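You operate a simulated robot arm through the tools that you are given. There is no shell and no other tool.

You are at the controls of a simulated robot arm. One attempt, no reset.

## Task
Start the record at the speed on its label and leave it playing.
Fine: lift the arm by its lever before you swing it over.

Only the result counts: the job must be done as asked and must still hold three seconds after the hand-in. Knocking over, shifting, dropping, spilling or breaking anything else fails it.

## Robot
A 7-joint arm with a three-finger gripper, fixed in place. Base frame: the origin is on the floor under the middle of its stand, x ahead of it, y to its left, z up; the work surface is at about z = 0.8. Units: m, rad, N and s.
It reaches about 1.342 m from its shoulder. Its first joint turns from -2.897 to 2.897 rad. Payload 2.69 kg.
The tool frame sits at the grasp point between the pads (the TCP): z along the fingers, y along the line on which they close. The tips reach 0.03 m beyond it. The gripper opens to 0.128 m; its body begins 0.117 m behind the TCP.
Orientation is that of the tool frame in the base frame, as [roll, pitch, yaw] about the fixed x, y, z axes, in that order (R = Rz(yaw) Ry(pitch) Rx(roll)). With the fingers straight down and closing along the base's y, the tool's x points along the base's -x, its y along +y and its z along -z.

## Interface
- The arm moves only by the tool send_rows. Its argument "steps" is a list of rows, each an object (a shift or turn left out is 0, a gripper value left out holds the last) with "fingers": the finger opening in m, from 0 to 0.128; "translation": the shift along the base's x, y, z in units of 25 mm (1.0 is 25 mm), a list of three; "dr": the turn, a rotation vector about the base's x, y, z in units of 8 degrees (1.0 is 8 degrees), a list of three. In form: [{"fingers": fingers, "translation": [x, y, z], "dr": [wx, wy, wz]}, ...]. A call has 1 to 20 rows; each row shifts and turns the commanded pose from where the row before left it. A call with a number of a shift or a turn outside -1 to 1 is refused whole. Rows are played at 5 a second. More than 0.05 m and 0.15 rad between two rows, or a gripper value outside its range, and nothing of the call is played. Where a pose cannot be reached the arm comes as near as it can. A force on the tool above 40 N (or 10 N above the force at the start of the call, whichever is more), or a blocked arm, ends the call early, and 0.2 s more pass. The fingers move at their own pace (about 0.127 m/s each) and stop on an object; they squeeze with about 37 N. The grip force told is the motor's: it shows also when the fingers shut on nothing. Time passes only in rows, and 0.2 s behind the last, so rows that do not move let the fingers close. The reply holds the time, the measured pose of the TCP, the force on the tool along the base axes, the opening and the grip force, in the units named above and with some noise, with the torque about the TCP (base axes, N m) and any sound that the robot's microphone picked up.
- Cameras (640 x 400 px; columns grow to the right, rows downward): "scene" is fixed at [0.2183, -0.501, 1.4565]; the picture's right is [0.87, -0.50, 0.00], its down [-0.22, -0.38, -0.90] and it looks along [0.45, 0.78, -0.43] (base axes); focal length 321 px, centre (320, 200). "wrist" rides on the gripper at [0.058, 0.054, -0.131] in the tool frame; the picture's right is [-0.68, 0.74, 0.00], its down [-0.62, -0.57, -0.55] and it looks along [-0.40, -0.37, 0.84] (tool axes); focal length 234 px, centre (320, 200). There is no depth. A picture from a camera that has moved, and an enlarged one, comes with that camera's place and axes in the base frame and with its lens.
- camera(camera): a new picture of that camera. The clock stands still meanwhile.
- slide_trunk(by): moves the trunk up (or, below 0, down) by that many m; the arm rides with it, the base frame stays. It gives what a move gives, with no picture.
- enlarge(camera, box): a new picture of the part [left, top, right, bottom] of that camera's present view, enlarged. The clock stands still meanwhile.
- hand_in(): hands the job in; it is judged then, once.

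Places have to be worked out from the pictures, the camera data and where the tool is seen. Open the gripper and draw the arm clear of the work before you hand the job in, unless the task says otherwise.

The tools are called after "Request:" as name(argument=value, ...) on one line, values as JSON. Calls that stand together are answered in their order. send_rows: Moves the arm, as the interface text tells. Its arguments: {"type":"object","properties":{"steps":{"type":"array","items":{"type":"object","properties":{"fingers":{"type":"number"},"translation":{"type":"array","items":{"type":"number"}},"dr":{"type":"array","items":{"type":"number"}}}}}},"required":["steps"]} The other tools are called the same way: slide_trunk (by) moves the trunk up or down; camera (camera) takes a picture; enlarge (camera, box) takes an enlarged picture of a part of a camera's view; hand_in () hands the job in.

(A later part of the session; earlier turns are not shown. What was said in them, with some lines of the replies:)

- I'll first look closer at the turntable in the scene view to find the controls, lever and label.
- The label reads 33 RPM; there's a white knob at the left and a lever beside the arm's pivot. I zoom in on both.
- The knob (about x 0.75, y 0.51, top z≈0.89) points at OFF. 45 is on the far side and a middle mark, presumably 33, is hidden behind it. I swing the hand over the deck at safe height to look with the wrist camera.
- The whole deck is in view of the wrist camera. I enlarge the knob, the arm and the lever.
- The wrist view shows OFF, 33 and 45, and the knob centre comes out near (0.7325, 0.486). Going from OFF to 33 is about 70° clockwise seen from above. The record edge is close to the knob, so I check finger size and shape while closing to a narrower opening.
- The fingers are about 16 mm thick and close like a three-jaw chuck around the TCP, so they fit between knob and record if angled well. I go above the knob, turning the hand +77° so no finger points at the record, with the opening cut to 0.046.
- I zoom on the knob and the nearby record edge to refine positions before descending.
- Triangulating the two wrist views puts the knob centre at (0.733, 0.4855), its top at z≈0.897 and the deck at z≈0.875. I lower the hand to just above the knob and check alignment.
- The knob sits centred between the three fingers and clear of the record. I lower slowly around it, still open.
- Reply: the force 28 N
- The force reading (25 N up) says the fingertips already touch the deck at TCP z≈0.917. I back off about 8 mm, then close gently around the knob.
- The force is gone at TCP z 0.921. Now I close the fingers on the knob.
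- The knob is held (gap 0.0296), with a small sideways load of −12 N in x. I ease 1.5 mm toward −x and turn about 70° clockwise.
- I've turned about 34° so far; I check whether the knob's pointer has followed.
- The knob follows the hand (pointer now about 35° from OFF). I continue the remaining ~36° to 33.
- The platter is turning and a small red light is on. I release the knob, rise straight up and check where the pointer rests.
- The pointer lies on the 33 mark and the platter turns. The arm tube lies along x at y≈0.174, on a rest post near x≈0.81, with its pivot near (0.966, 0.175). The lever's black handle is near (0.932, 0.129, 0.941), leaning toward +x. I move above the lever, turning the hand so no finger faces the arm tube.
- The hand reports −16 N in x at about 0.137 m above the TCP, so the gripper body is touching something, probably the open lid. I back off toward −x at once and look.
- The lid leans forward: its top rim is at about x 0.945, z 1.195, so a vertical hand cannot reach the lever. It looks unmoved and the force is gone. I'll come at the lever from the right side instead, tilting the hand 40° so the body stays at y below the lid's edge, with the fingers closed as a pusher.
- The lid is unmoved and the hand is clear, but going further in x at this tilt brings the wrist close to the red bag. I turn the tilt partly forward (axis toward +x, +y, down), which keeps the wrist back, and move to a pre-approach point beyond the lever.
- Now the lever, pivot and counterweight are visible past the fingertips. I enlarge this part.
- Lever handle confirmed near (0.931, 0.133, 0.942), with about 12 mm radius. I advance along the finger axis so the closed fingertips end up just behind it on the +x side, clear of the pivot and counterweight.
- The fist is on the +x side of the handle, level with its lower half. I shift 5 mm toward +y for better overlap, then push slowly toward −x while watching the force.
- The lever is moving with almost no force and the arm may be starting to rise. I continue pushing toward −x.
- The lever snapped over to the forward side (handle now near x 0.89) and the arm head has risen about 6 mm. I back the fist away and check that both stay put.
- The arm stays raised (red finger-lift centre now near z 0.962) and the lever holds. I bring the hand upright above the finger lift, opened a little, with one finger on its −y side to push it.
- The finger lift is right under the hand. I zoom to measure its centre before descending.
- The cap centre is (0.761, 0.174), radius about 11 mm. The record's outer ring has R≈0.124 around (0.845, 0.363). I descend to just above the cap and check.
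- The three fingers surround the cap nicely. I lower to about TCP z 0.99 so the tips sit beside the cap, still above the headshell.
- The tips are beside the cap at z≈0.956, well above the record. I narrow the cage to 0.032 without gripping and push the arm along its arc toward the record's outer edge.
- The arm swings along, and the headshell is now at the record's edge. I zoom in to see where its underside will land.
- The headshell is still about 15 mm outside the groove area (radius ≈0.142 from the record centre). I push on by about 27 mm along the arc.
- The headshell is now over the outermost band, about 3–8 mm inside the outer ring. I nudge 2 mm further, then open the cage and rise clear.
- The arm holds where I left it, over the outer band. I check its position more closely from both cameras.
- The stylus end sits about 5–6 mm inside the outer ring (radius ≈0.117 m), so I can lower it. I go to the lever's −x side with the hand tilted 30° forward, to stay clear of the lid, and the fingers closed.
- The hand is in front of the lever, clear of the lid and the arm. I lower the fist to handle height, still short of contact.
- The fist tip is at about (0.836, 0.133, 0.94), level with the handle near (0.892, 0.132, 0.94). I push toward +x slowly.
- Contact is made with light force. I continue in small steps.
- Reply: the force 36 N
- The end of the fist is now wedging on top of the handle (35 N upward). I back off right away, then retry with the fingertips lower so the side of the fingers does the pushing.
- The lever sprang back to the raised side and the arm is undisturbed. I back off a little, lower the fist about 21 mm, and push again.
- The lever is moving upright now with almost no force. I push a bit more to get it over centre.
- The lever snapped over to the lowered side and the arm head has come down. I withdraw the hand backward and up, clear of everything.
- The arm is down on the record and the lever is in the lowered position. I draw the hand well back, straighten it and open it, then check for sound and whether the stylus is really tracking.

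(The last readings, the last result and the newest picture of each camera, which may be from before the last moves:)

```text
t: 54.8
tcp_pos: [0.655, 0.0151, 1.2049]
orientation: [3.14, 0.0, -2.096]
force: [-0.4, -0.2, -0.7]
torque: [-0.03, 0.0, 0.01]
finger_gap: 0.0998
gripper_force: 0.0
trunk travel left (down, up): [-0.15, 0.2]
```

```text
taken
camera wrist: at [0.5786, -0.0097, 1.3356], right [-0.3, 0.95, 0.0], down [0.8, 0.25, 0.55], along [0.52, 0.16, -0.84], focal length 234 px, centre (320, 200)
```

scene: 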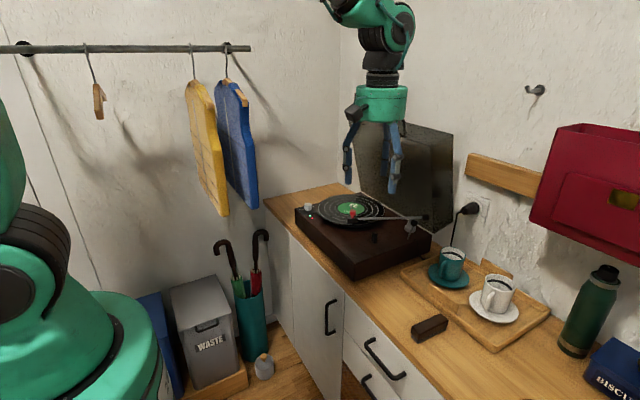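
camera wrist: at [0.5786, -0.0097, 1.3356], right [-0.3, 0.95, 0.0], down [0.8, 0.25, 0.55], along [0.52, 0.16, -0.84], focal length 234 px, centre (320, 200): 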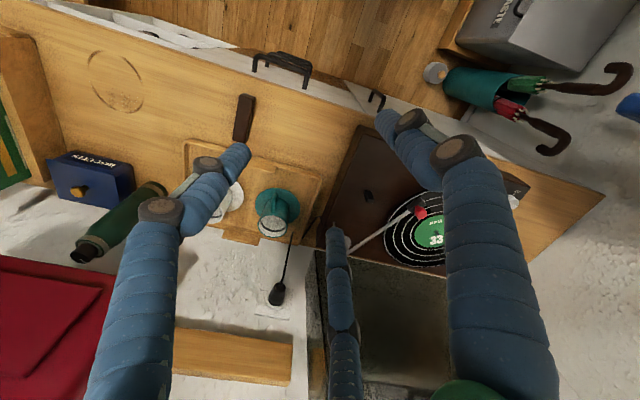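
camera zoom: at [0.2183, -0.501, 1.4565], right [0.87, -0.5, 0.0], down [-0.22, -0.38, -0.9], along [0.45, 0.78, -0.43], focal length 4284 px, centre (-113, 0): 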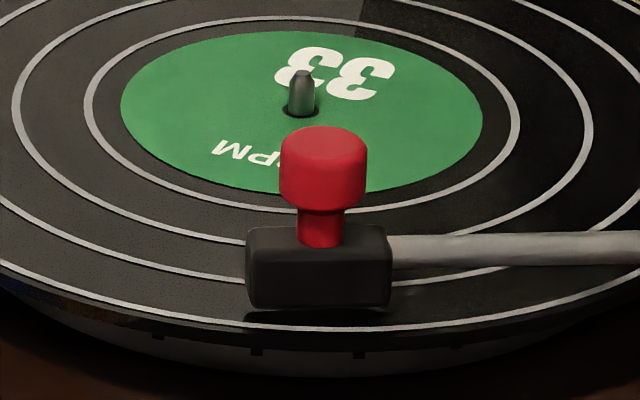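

Nothing else has moved and the arm sits on the outer band. To be sure the stylus touches the record, I zoom on the headshell's underside, the knob and the lever.

Request:
enlarge(camera="scene", box=[342, 210, 366, 225])

Request:
enlarge(camera="scene", box=[296, 195, 326, 220])

Request:
enlarge(camera="scene", box=[340, 200, 440, 250])

```text
16.00 times, centred on (354, 218) of scene
camera zoom: at [0.2183, -0.501, 1.4565], right [0.87, -0.5, 0.0], down [-0.22, -0.38, -0.9], along [0.45, 0.78, -0.43], focal length 5140 px, centre (-224, -80)
```

zoom: 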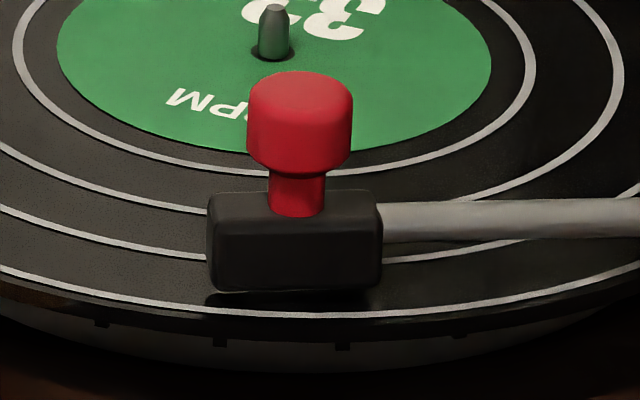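

```text
16.00 times, centred on (311, 208) of scene
camera zoom: at [0.2183, -0.501, 1.4565], right [0.87, -0.5, 0.0], down [-0.22, -0.38, -0.9], along [0.45, 0.78, -0.43], focal length 5140 px, centre (464, 80)
```

zoom: 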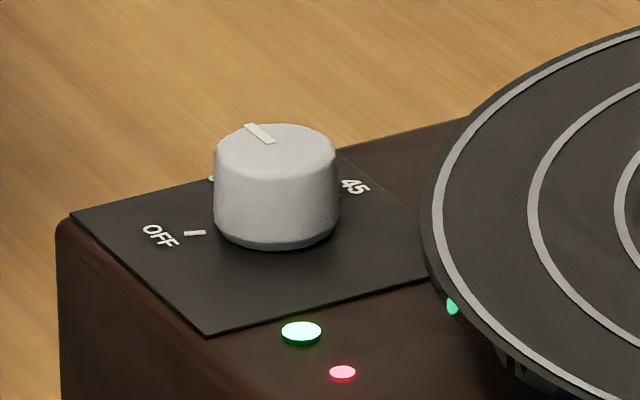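

```text
6.40 times, centred on (390, 225) of scene
camera zoom: at [0.2183, -0.501, 1.4565], right [0.87, -0.5, 0.0], down [-0.22, -0.38, -0.9], along [0.45, 0.78, -0.43], focal length 2056 px, centre (-128, 40)
```

zoom: 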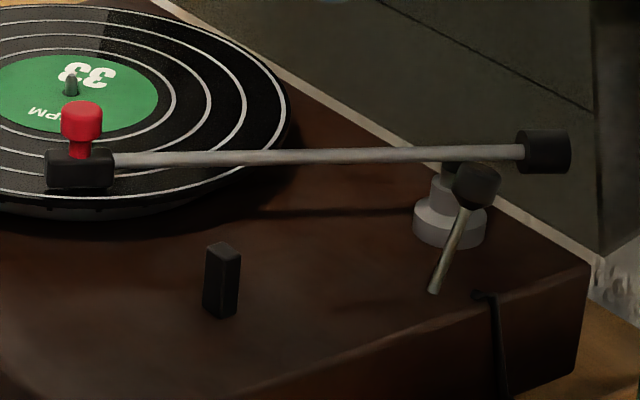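

The green light has come on since the arm was lowered, on top of the red one. The knob sits at 33, the platter turns, the stylus is down in the outer band and the lever is lowered. The hand is open and clear, and the lid, cups and the rest look undisturbed, so I hand the job in.

Request:
hand_in()

```text
The job is handed in.
```

I handed the job in with the record playing at 33, the speed on its label. I lifted the arm by its lever, swung it over, then lowered it by the lever onto the outer edge of the record.

Before handing in, I saw these signs in the pictures:
- **Speed:** the knob's pointer lay on the 33 mark and the platter was turning.
- **Arm:** the stylus end sat in the outermost band, a few millimetres inside the outer ring, and the arm stayed there after I let go.
- **Indicator lights:** a green light came on after the arm came down, next to the red one that lit when I turned the knob. I take it to mean the record is playing, but no sound was reported.

**Lid contact:** on my first approach to the lever, the gripper pressed against the open lid with about 16 N. I backed off at once, and the lid looked unmoved in the later pictures.

The hand was open and clear of the turntable, and nothing else looked moved.
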